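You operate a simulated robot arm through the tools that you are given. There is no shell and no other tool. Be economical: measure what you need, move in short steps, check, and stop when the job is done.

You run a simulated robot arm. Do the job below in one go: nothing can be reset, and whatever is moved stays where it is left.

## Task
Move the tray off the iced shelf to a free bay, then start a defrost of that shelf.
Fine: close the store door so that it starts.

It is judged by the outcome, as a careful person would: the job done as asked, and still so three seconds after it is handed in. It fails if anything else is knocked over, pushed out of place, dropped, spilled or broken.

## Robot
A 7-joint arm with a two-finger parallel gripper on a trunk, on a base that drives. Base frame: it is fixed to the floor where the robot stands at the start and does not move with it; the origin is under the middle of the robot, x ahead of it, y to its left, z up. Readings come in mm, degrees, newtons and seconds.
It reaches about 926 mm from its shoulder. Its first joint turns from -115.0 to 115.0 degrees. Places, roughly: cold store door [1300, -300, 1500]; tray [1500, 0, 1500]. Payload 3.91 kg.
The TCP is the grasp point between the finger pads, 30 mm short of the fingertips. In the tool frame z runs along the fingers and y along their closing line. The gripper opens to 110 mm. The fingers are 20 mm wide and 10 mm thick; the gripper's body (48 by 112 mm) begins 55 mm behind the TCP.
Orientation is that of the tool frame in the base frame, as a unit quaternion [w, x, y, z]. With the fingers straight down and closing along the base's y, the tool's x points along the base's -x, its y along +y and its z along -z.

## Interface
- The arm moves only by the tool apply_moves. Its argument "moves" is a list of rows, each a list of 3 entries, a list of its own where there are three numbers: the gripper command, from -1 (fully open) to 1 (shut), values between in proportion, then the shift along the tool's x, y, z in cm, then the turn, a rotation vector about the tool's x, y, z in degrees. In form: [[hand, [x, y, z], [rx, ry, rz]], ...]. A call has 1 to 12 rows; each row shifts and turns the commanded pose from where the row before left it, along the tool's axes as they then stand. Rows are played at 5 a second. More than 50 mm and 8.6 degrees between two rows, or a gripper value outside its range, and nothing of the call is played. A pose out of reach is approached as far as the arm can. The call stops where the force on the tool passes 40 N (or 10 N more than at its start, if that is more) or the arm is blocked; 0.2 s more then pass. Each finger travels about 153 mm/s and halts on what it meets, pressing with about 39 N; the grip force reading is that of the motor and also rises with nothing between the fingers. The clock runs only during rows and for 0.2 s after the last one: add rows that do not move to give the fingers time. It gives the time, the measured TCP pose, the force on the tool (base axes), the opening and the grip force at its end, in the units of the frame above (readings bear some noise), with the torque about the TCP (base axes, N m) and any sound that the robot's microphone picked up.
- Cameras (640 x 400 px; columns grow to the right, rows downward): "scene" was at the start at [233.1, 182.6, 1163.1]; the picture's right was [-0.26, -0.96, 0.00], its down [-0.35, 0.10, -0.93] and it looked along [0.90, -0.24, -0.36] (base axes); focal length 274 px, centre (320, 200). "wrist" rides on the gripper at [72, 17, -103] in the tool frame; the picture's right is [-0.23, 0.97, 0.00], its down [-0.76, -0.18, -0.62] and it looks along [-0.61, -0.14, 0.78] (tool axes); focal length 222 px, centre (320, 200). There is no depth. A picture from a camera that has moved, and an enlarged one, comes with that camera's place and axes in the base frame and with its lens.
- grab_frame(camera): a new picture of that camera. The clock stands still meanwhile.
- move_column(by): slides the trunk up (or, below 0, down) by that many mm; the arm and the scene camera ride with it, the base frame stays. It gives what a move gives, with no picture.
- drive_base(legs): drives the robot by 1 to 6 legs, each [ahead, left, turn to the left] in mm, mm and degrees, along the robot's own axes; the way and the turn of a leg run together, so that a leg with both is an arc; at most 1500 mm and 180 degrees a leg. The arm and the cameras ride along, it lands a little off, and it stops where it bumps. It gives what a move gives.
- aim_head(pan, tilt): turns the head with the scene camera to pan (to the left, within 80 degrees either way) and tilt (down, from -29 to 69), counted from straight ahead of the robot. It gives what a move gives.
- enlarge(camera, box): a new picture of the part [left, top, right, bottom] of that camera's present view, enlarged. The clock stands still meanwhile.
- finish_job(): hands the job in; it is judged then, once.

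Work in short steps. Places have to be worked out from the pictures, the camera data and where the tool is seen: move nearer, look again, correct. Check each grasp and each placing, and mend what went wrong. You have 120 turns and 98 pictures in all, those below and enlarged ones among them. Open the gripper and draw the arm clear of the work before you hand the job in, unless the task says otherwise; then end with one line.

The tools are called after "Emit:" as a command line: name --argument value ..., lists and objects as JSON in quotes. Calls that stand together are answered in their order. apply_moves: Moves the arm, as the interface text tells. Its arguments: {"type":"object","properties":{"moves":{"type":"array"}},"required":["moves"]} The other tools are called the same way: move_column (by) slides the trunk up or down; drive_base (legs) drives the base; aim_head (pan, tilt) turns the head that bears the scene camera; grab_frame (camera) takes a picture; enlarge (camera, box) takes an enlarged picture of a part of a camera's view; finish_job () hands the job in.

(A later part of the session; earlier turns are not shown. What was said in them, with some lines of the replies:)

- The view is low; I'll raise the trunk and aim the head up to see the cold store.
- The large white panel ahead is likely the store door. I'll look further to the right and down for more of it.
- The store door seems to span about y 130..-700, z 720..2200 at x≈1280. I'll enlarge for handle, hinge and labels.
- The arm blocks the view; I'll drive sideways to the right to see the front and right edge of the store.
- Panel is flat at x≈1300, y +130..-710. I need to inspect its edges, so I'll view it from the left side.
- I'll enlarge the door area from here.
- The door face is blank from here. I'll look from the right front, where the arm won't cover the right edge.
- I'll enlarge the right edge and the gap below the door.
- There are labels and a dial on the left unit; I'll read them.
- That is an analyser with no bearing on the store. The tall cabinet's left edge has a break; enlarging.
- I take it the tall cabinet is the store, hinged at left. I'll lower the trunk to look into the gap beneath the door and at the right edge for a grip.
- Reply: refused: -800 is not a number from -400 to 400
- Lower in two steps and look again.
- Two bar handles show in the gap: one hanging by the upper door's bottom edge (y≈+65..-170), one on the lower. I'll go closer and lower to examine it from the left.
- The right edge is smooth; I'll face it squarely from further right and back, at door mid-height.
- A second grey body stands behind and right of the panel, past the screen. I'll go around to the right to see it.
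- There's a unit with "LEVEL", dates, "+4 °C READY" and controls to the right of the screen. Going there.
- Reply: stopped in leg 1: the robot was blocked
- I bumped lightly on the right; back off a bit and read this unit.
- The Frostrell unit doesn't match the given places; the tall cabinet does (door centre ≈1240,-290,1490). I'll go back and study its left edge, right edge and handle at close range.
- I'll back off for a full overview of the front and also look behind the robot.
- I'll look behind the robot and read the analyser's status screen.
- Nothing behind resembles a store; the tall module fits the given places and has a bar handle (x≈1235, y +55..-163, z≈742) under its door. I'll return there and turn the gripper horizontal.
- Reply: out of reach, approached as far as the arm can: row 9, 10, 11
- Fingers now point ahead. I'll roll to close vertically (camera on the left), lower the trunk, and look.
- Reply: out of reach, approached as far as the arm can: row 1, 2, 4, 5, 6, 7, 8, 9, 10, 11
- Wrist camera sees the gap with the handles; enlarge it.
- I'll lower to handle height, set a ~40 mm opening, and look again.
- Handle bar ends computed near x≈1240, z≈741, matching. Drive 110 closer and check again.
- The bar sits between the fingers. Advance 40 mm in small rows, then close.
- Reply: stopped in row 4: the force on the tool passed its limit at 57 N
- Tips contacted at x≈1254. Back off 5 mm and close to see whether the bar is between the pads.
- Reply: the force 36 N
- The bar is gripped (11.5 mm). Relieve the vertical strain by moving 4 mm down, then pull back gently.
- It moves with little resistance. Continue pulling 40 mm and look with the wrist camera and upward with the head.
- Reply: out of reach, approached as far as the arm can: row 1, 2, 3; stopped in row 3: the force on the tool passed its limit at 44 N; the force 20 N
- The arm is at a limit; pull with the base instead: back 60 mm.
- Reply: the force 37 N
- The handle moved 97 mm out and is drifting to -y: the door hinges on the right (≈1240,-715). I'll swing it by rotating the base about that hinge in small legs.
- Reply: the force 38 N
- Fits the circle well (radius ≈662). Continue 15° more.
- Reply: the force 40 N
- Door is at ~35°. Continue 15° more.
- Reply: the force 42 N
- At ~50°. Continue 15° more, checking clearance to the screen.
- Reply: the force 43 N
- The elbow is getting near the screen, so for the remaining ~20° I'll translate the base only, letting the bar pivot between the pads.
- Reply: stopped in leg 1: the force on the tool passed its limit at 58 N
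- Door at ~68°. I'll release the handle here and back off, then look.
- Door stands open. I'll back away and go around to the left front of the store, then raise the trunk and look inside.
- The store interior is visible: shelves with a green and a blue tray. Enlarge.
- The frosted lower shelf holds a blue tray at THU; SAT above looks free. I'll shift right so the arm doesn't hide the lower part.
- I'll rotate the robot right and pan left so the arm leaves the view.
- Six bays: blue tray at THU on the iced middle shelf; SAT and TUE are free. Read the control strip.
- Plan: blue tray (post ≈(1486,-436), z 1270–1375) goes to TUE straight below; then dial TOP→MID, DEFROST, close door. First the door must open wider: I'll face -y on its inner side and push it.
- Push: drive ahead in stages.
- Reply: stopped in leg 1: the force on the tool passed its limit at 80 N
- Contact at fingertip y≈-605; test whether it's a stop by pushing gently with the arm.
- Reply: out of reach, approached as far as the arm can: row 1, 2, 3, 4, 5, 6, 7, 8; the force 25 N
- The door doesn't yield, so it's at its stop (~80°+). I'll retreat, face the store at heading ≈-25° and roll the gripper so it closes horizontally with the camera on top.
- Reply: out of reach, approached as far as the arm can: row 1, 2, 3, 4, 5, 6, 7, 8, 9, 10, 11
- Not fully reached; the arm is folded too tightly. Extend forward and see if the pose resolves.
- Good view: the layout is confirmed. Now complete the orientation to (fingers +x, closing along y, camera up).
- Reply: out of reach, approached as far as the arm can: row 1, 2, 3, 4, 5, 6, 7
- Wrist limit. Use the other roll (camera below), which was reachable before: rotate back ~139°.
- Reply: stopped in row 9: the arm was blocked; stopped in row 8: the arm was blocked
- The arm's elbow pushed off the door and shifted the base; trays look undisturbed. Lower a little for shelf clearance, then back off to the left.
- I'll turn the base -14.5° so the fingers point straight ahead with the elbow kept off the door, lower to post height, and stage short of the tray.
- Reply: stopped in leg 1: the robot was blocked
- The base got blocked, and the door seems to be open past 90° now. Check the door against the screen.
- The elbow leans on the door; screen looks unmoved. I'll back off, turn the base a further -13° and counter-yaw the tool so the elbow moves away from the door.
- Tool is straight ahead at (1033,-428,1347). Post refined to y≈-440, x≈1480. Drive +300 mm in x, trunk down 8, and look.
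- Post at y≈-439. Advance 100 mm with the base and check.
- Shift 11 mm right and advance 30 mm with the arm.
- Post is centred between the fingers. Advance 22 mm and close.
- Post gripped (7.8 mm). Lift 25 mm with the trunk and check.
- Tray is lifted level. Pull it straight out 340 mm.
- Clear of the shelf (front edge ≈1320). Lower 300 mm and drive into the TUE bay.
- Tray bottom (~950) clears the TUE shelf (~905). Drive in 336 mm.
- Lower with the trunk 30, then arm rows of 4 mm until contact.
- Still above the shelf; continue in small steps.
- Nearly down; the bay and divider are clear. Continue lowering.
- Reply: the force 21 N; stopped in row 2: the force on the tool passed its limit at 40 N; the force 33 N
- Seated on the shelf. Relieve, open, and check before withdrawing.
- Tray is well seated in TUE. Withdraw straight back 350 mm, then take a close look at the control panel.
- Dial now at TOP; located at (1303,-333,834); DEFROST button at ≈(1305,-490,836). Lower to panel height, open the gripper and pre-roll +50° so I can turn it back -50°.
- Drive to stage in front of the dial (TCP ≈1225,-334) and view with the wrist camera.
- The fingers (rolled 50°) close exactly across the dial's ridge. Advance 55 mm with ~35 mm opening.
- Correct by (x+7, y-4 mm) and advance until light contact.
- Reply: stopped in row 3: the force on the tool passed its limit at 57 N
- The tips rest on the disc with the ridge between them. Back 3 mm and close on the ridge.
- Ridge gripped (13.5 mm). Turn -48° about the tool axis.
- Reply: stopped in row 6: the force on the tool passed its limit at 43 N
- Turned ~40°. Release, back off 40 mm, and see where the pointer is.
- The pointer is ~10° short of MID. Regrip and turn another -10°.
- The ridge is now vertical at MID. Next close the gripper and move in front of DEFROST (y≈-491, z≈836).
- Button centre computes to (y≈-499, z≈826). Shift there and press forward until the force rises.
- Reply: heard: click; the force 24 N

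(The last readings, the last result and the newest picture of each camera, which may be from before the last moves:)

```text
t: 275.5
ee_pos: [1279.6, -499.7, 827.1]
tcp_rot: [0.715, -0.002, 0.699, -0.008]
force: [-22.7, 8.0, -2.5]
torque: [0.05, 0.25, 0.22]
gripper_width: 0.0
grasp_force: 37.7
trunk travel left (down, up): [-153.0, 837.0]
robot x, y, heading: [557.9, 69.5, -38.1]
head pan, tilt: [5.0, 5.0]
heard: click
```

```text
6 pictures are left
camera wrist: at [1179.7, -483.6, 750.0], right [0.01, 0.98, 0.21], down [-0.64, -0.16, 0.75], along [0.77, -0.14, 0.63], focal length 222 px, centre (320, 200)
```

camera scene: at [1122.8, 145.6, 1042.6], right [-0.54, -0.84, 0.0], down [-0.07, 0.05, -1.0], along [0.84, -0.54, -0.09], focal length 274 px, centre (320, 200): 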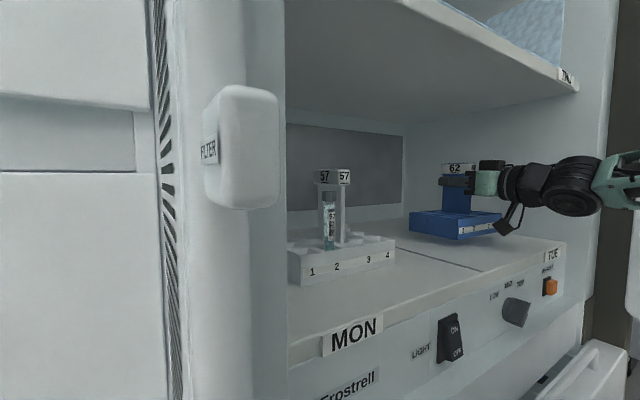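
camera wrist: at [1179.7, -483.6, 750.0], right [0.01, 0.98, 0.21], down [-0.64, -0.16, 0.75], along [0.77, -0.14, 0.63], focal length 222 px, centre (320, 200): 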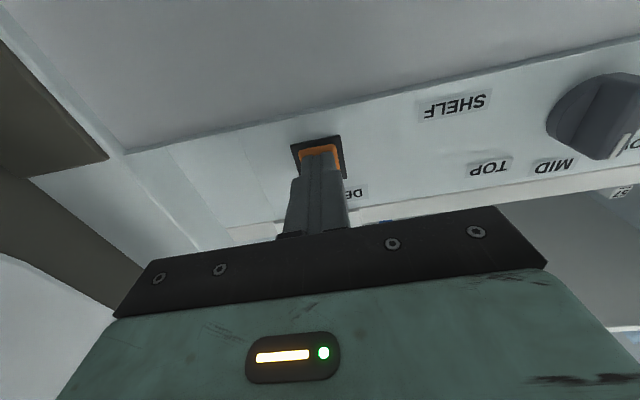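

A click was heard. Back off and check button and dial from the scene camera.

Emit:
apply_moves --moves '[[1, [0, 0, -2], [0, 0, 0]], [1, [0, 0, -2], [0, 0, 0]], [1, [0, 0, -2], [0, 0, 0]]]'

Emit:
drive_base --legs '[[-120, -93, 0]]'

Emit:
enlarge --camera "scene" --box '[260, 130, 480, 310]'

```text
t: 276.3
ee_pos: [1222.5, -499.3, 824.8]
tcp_rot: [0.715, -0.001, 0.699, -0.007]
force: [0.4, 0.1, -0.4]
torque: [0.03, 0.0, 0.01]
gripper_width: 0.2
grasp_force: 38.1
trunk travel left (down, up): [-153.0, 837.0]
robot x, y, heading: [560.6, 70.2, -38.1]
head pan, tilt: [5.0, 5.0]
```

```text
t: 277.7
ee_pos: [1069.9, -497.4, 825.5]
tcp_rot: [0.715, -0.001, 0.699, -0.007]
force: [0.4, 0.1, -0.6]
torque: [0.02, -0.01, 0.01]
gripper_width: 0.0
grasp_force: 37.2
trunk travel left (down, up): [-153.0, 837.0]
robot x, y, heading: [402.4, 68.4, -38.2]
head pan, tilt: [5.0, 5.0]
```

```text
2.22 times, centred on (370, 220) of scene
camera zoom: at [721.5, 95.4, 867.6], right [-0.55, -0.84, 0.0], down [-0.07, 0.05, -1.0], along [0.83, -0.54, -0.09], focal length 609 px, centre (209, 156)
```

zoom: 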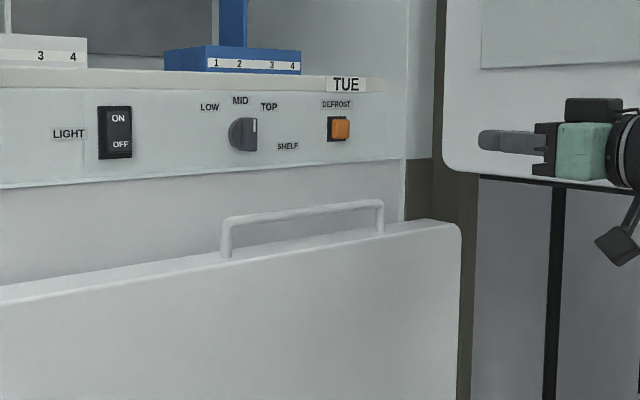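

Dial MID confirmed, DEFROST pressed. Now to close the door from its outer side: raise the trunk, back out, turn to heading ≈52° and go round the door's free end.

Emit:
move_column --by 175

Emit:
drive_base --legs '[[-707, -556, 0], [0, 0, 90.2], [-630, -492, 0], [-630, -492, 0]]'

Emit:
aim_head --pan 0 --tilt 10

Emit:
grab_frame --camera "scene"

```text
t: 279.7
ee_pos: [1069.9, -497.6, 1000.2]
tcp_rot: [0.715, -0.001, 0.699, -0.008]
force: [0.9, 0.6, -0.6]
torque: [0.03, -0.02, -0.02]
gripper_width: 0.0
grasp_force: 37.6
trunk travel left (down, up): [-328.0, 662.0]
robot x, y, heading: [409.0, 67.8, -38.2]
head pan, tilt: [5.0, 5.0]
```

```text
t: 287.1
ee_pos: [299.3, 448.0, 1002.4]
tcp_rot: [0.609, -0.376, 0.588, 0.378]
force: [1.3, 0.7, -0.1]
torque: [-0.04, 0.01, 0.01]
gripper_width: 0.2
grasp_force: 37.5
trunk travel left (down, up): [-328.0, 662.0]
robot x, y, heading: [-497.1, 88.9, 27.4]
head pan, tilt: [5.0, 5.0]
stopped in leg 2: the robot was blocked; the commanded pose is now the measured one
```

```text
t: 287.8
ee_pos: [297.9, 448.4, 1001.7]
tcp_rot: [0.608, -0.376, 0.588, 0.377]
force: [0.4, -0.3, 0.0]
torque: [0.01, 0.03, 0.0]
gripper_width: 0.0
grasp_force: 37.6
trunk travel left (down, up): [-328.0, 662.0]
robot x, y, heading: [-494.7, 80.5, 27.0]
head pan, tilt: [0.0, 10.0]
```

```text
4 pictures are left
camera scene: at [-378.8, 376.9, 1034.6], right [0.45, -0.89, 0.0], down [-0.15, -0.08, -0.98], along [0.88, 0.45, -0.17], focal length 274 px, centre (320, 200)
```

scene: 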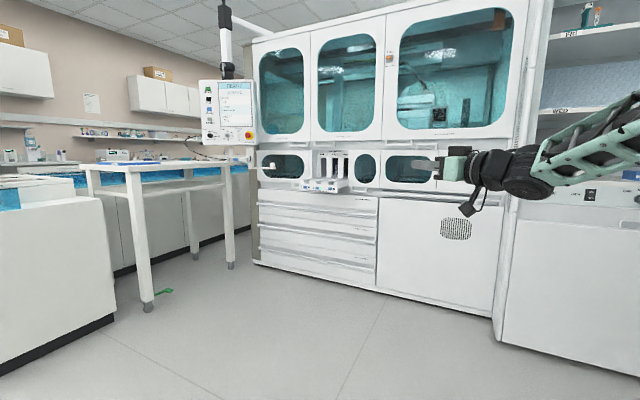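

Something behind blocked the turn. I'll first move in -y (clear area) and then finish turning.

Emit:
drive_base --legs '[[-345, -725, 0], [0, 0, 25]]'

```text
t: 293.4
ee_pos: [78.7, -46.4, 1001.2]
tcp_rot: [0.507, -0.5, 0.488, 0.505]
force: [-0.4, 0.3, 0.3]
torque: [-0.02, 0.0, 0.02]
gripper_width: 0.2
grasp_force: 37.8
trunk travel left (down, up): [-328.0, 662.0]
robot x, y, heading: [-478.4, -717.3, 52.7]
head pan, tilt: [0.0, 10.0]
```

Now move to the outer side of the door: -y 830, then +x 520.

Emit:
drive_base --legs '[[-660, -503, 0], [316, -414, 0]]'

Emit:
grab_frame --camera "scene"

```text
t: 300.4
ee_pos: [609.5, -880.1, 1001.8]
tcp_rot: [0.511, -0.495, 0.492, 0.501]
force: [0.4, -0.5, 0.3]
torque: [-0.01, 0.01, -0.03]
gripper_width: 0.1
grasp_force: 38.3
trunk travel left (down, up): [-328.0, 662.0]
robot x, y, heading: [41.9, -1546.8, 51.7]
head pan, tilt: [0.0, 10.0]
```

```text
3 pictures are left
camera scene: at [27.2, -1231.3, 1034.5], right [0.79, -0.62, 0.0], down [-0.11, -0.14, -0.98], along [0.61, 0.78, -0.17], focal length 274 px, centre (320, 200)
```

scene: 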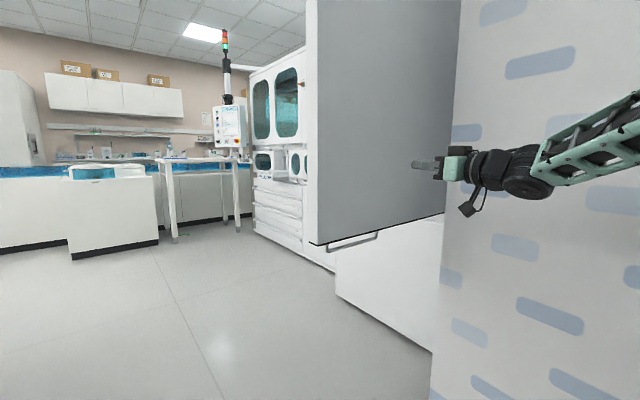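

The outer face is ahead and the screen stands. Approach the door gently.

Emit:
drive_base --legs '[[55, 43, 0], [28, 22, 0]]'

```text
t: 301.9
ee_pos: [608.5, -773.8, 1000.7]
tcp_rot: [0.511, -0.495, 0.492, 0.501]
force: [0.8, -0.6, 0.0]
torque: [-0.02, -0.02, 0.02]
gripper_width: 0.2
grasp_force: 37.8
trunk travel left (down, up): [-328.0, 662.0]
robot x, y, heading: [39.6, -1437.1, 52.0]
head pan, tilt: [0.0, 10.0]
```

No contact yet. Begin swinging clockwise about the hinge.

Emit:
drive_base --legs '[[26, 68, -3], [26, 68, -3], [52, 137, -6], [52, 137, -6]]'

```text
t: 305.4
ee_pos: [618.7, -576.0, 1001.4]
tcp_rot: [0.582, -0.414, 0.562, 0.417]
force: [-0.8, 0.4, 0.1]
torque: [0.03, -0.01, 0.0]
gripper_width: 0.0
grasp_force: 37.6
trunk travel left (down, up): [-328.0, 662.0]
robot x, y, heading: [-122.6, -1038.2, 34.3]
head pan, tilt: [0.0, 10.0]
```

Continue with 36° more.

Emit:
drive_base --legs '[[52, 137, -6], [52, 137, -6], [52, 137, -6], [52, 137, -6], [52, 137, -6], [52, 137, -6]]'

```text
t: 311.6
ee_pos: [815.2, -240.5, 1001.2]
tcp_rot: [0.683, -0.219, 0.663, 0.215]
force: [0.0, -0.3, 0.7]
torque: [0.02, 0.01, -0.03]
gripper_width: 0.3
grasp_force: 37.5
trunk travel left (down, up): [-328.0, 662.0]
robot x, y, heading: [-56.0, -178.6, -1.9]
head pan, tilt: [0.0, 10.0]
```

Check the door with a picture.

Emit:
grab_frame --camera "scene"

```text
2 pictures are left
camera scene: at [184.9, 22.6, 1034.5], right [-0.03, -1.0, 0.0], down [-0.17, 0.01, -0.98], along [0.98, -0.03, -0.17], focal length 274 px, centre (320, 200)
```

scene: 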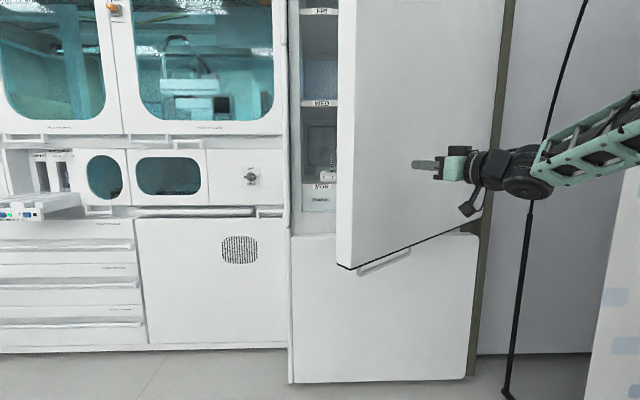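

Door is closing nicely (~40° left). Continue 36°.

Emit:
drive_base --legs '[[52, 137, -6], [52, 137, -6], [52, 137, -6], [52, 137, -6], [52, 137, -6], [52, 137, -6]]'

```text
t: 317.7
ee_pos: [1167.7, -90.8, 1000.5]
tcp_rot: [0.715, -0.001, 0.699, -0.009]
force: [0.1, -0.2, 0.3]
torque: [0.0, 0.01, 0.01]
gripper_width: 0.1
grasp_force: 37.2
trunk travel left (down, up): [-328.0, 662.0]
robot x, y, heading: [503.0, 480.2, -38.1]
head pan, tilt: [0.0, 10.0]
```

Now push the last bit straight ahead with the arm until it seats.

Emit:
apply_moves --moves '[[1, [0, 0, 1], [0, 0, 0]], [1, [0, 0, 1], [0, 0, 0]], [1, [0, 0, 1], [0, 0, 0]], [1, [0, 0, 1], [0, 0, 0]], [1, [0, 0, 0.5], [0, 0, 0]], [1, [0, 0, 0.5], [0, 0, 0]], [1, [0, 0, 0.5], [0, 0, 0]], [1, [0, 0, 0.5], [0, 0, 0]], [1, [0, 0, 0.5], [0, 0, 0]], [1, [0, 0, 0.5], [0, 0, 0]], [1, [0, 0, 0.5], [0, 0, 0]], [1, [0, 0, 0.5], [0, 0, 0]]]'

```text
t: 318.6
ee_pos: [1193.8, -90.4, 1002.4]
tcp_rot: [0.714, -0.003, 0.7, -0.008]
force: [-23.4, 8.3, 1.5]
torque: [0.16, 0.22, 0.37]
gripper_width: 0.1
grasp_force: 37.5
trunk travel left (down, up): [-328.0, 662.0]
robot x, y, heading: [503.3, 477.3, -38.0]
head pan, tilt: [0.0, 10.0]
stopped in row 4: the force on the tool passed its limit at 69 N (the readings are from after the stop); the commanded pose is now the measured one
```

Contact near x≈1224. Push again to see whether it yields further or clicks.

Emit:
apply_moves --moves '[[1, [0, 0, 0.3], [0, 0, 0]], [1, [0, 0, 0.3], [0, 0, 0]], [1, [0, 0, 0.3], [0, 0, 0]], [1, [0, 0, 0.3], [0, 0, 0]], [1, [0, 0, 0.3], [0, 0, 0]], [1, [0, 0, 0.3], [0, 0, 0]], [1, [0, 0, 0], [0, 0, 0]]]'

```text
t: 318.9
ee_pos: [1194.8, -90.8, 1001.9]
tcp_rot: [0.714, -0.003, 0.7, -0.009]
force: [-20.1, 7.1, 1.5]
torque: [0.13, 0.16, 0.29]
gripper_width: 0.1
grasp_force: 37.3
trunk travel left (down, up): [-328.0, 662.0]
robot x, y, heading: [500.8, 480.3, -38.2]
head pan, tilt: [0.0, 10.0]
stopped in row 1: the force on the tool passed its limit at 48 N (the readings are from after the stop); the commanded pose is now the measured one
```

It's firm. Retreat and check that the door is flush.

Emit:
apply_moves --moves '[[1, [0, 0, -2], [0, 0, 0]], [1, [0, 0, -2], [0, 0, 0]], [0, [0, 0, -2], [0, 0, 0]], [-1, [0, 0, 0], [0, 0, 0]]]'

Emit:
drive_base --legs '[[-120, -93, 0]]'

Emit:
grab_frame --camera "scene"

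```text
t: 319.9
ee_pos: [1136.7, -92.8, 999.7]
tcp_rot: [0.714, -0.002, 0.7, -0.007]
force: [-0.9, -0.1, 0.2]
torque: [-0.03, 0.01, 0.01]
gripper_width: 110.1
grasp_force: 0.1
trunk travel left (down, up): [-328.0, 662.0]
robot x, y, heading: [498.4, 477.3, -38.2]
head pan, tilt: [0.0, 10.0]
```

```text
t: 321.3
ee_pos: [981.0, -92.3, 999.4]
tcp_rot: [0.714, -0.002, 0.7, -0.008]
force: [0.5, 0.0, 0.0]
torque: [0.0, 0.01, 0.0]
gripper_width: 109.7
grasp_force: 0.0
trunk travel left (down, up): [-328.0, 662.0]
robot x, y, heading: [348.5, 476.0, -38.0]
head pan, tilt: [0.0, 10.0]
```

```text
1 pictures are left
camera scene: at [660.7, 495.6, 1034.5], right [-0.62, -0.79, 0.0], down [-0.14, 0.11, -0.98], along [0.77, -0.61, -0.17], focal length 274 px, centre (320, 200)
```

scene: 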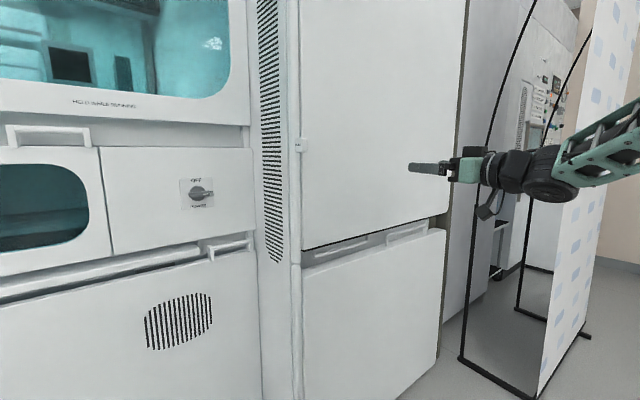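

The door looks closed. Use the last picture to verify the gap at the free edge.

Emit:
enlarge --camera "scene" --box '[280, 120, 470, 280]'

```text
2.50 times, centred on (375, 200) of scene
camera zoom: at [660.7, 495.6, 1034.5], right [-0.62, -0.79, 0.0], down [-0.14, 0.11, -0.98], along [0.77, -0.61, -0.17], focal length 685 px, centre (182, 200)
```

zoom: 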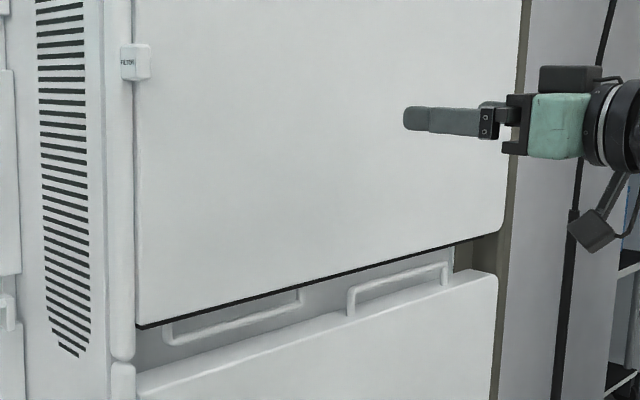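

Flush to within a few mm by eye. I'll verify by touch: compare the door plane near the hinge with the x≈1195 TCP reading at the free side.

Emit:
apply_moves --moves '[[1, [0, 0, 0], [0, 0, 0]], [1, [0, 0, 0], [0, 0, 0]], [1, [0, 0, 0], [0, 0, 0]]]'

Emit:
drive_base --legs '[[353, -168, 0]]'

Emit:
apply_moves --moves '[[1, [0, 0, 1], [0, 0, 0]], [1, [0, 0, 1], [0, 0, 0]], [1, [0, 0, 0.5], [0, 0, 0]], [1, [0, 0, 0.5], [0, 0, 0]], [1, [0, 0, 0.5], [0, 0, 0]], [1, [0, 0, 0.5], [0, 0, 0]], [1, [0, 0, 0.5], [0, 0, 0]], [1, [0, 0, 0.5], [0, 0, 0]], [1, [0, 0, 0.5], [0, 0, 0]], [1, [0, 0, 0.5], [0, 0, 0]]]'

```text
t: 322.1
ee_pos: [981.6, -91.9, 998.2]
tcp_rot: [0.714, -0.002, 0.7, -0.009]
force: [0.5, 0.8, 0.0]
torque: [0.02, 0.0, -0.01]
gripper_width: 0.1
grasp_force: 37.8
trunk travel left (down, up): [-328.0, 662.0]
robot x, y, heading: [345.9, 478.3, -38.0]
head pan, tilt: [0.0, 10.0]
```

```text
t: 324.6
ee_pos: [1160.9, -446.8, 998.2]
tcp_rot: [0.714, -0.003, 0.7, -0.008]
force: [-0.2, 0.3, 0.1]
torque: [-0.03, 0.02, 0.0]
gripper_width: 0.0
grasp_force: 37.5
trunk travel left (down, up): [-328.0, 662.0]
robot x, y, heading: [528.2, 116.5, -38.2]
head pan, tilt: [0.0, 10.0]
```

```text
t: 325.9
ee_pos: [1194.6, -447.5, 998.5]
tcp_rot: [0.714, -0.002, 0.7, -0.008]
force: [-17.4, 6.7, 1.7]
torque: [0.07, 0.08, 0.24]
gripper_width: 0.0
grasp_force: 37.3
trunk travel left (down, up): [-328.0, 662.0]
robot x, y, heading: [525.3, 119.8, -38.0]
head pan, tilt: [0.0, 10.0]
stopped in row 6: the force on the tool passed its limit at 50 N (the readings are from after the stop); the commanded pose is now the measured one
```

Same plane at both points (1194.6 and 1194.8), so the door is fully closed. Retract, open the gripper and hand in.

Emit:
apply_moves --moves '[[1, [0, 0, -2], [0, 0, 0]], [1, [0, 0, -2], [0, 0, 0]], [-1, [0, 0, -2], [0, 0, 0]], [-1, [0, 0, 0], [0, 0, 0]], [-1, [0, 0, 0], [0, 0, 0]]]'

Emit:
drive_base --legs '[[-200, -80, 0]]'

Emit:
finish_job

```text
t: 327.1
ee_pos: [1136.6, -448.1, 997.3]
tcp_rot: [0.713, -0.002, 0.701, -0.008]
force: [-0.2, -0.2, -0.4]
torque: [-0.01, 0.0, -0.03]
gripper_width: 110.1
grasp_force: 0.0
trunk travel left (down, up): [-328.0, 662.0]
robot x, y, heading: [527.2, 116.5, -38.1]
head pan, tilt: [0.0, 10.0]
```

```text
t: 328.7
ee_pos: [928.7, -390.2, 997.5]
tcp_rot: [0.714, -0.002, 0.7, -0.009]
force: [0.6, 0.4, -0.5]
torque: [-0.01, 0.01, -0.02]
gripper_width: 109.9
grasp_force: 0.0
trunk travel left (down, up): [-328.0, 662.0]
robot x, y, heading: [322.8, 185.0, -38.5]
head pan, tilt: [0.0, 10.0]
```

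```text
The job is handed in.
```

I moved tray 62 from the iced middle shelf (THU bay) to the free TUE bay, set the shelf dial to MID, pressed DEFROST (it clicked) and closed the store door flush; with the door shut I saw and heard no sign that the defrost is running, and along the way the base bumped something unseen twice and the elbow pushed the open door wider, though I saw nothing moved.
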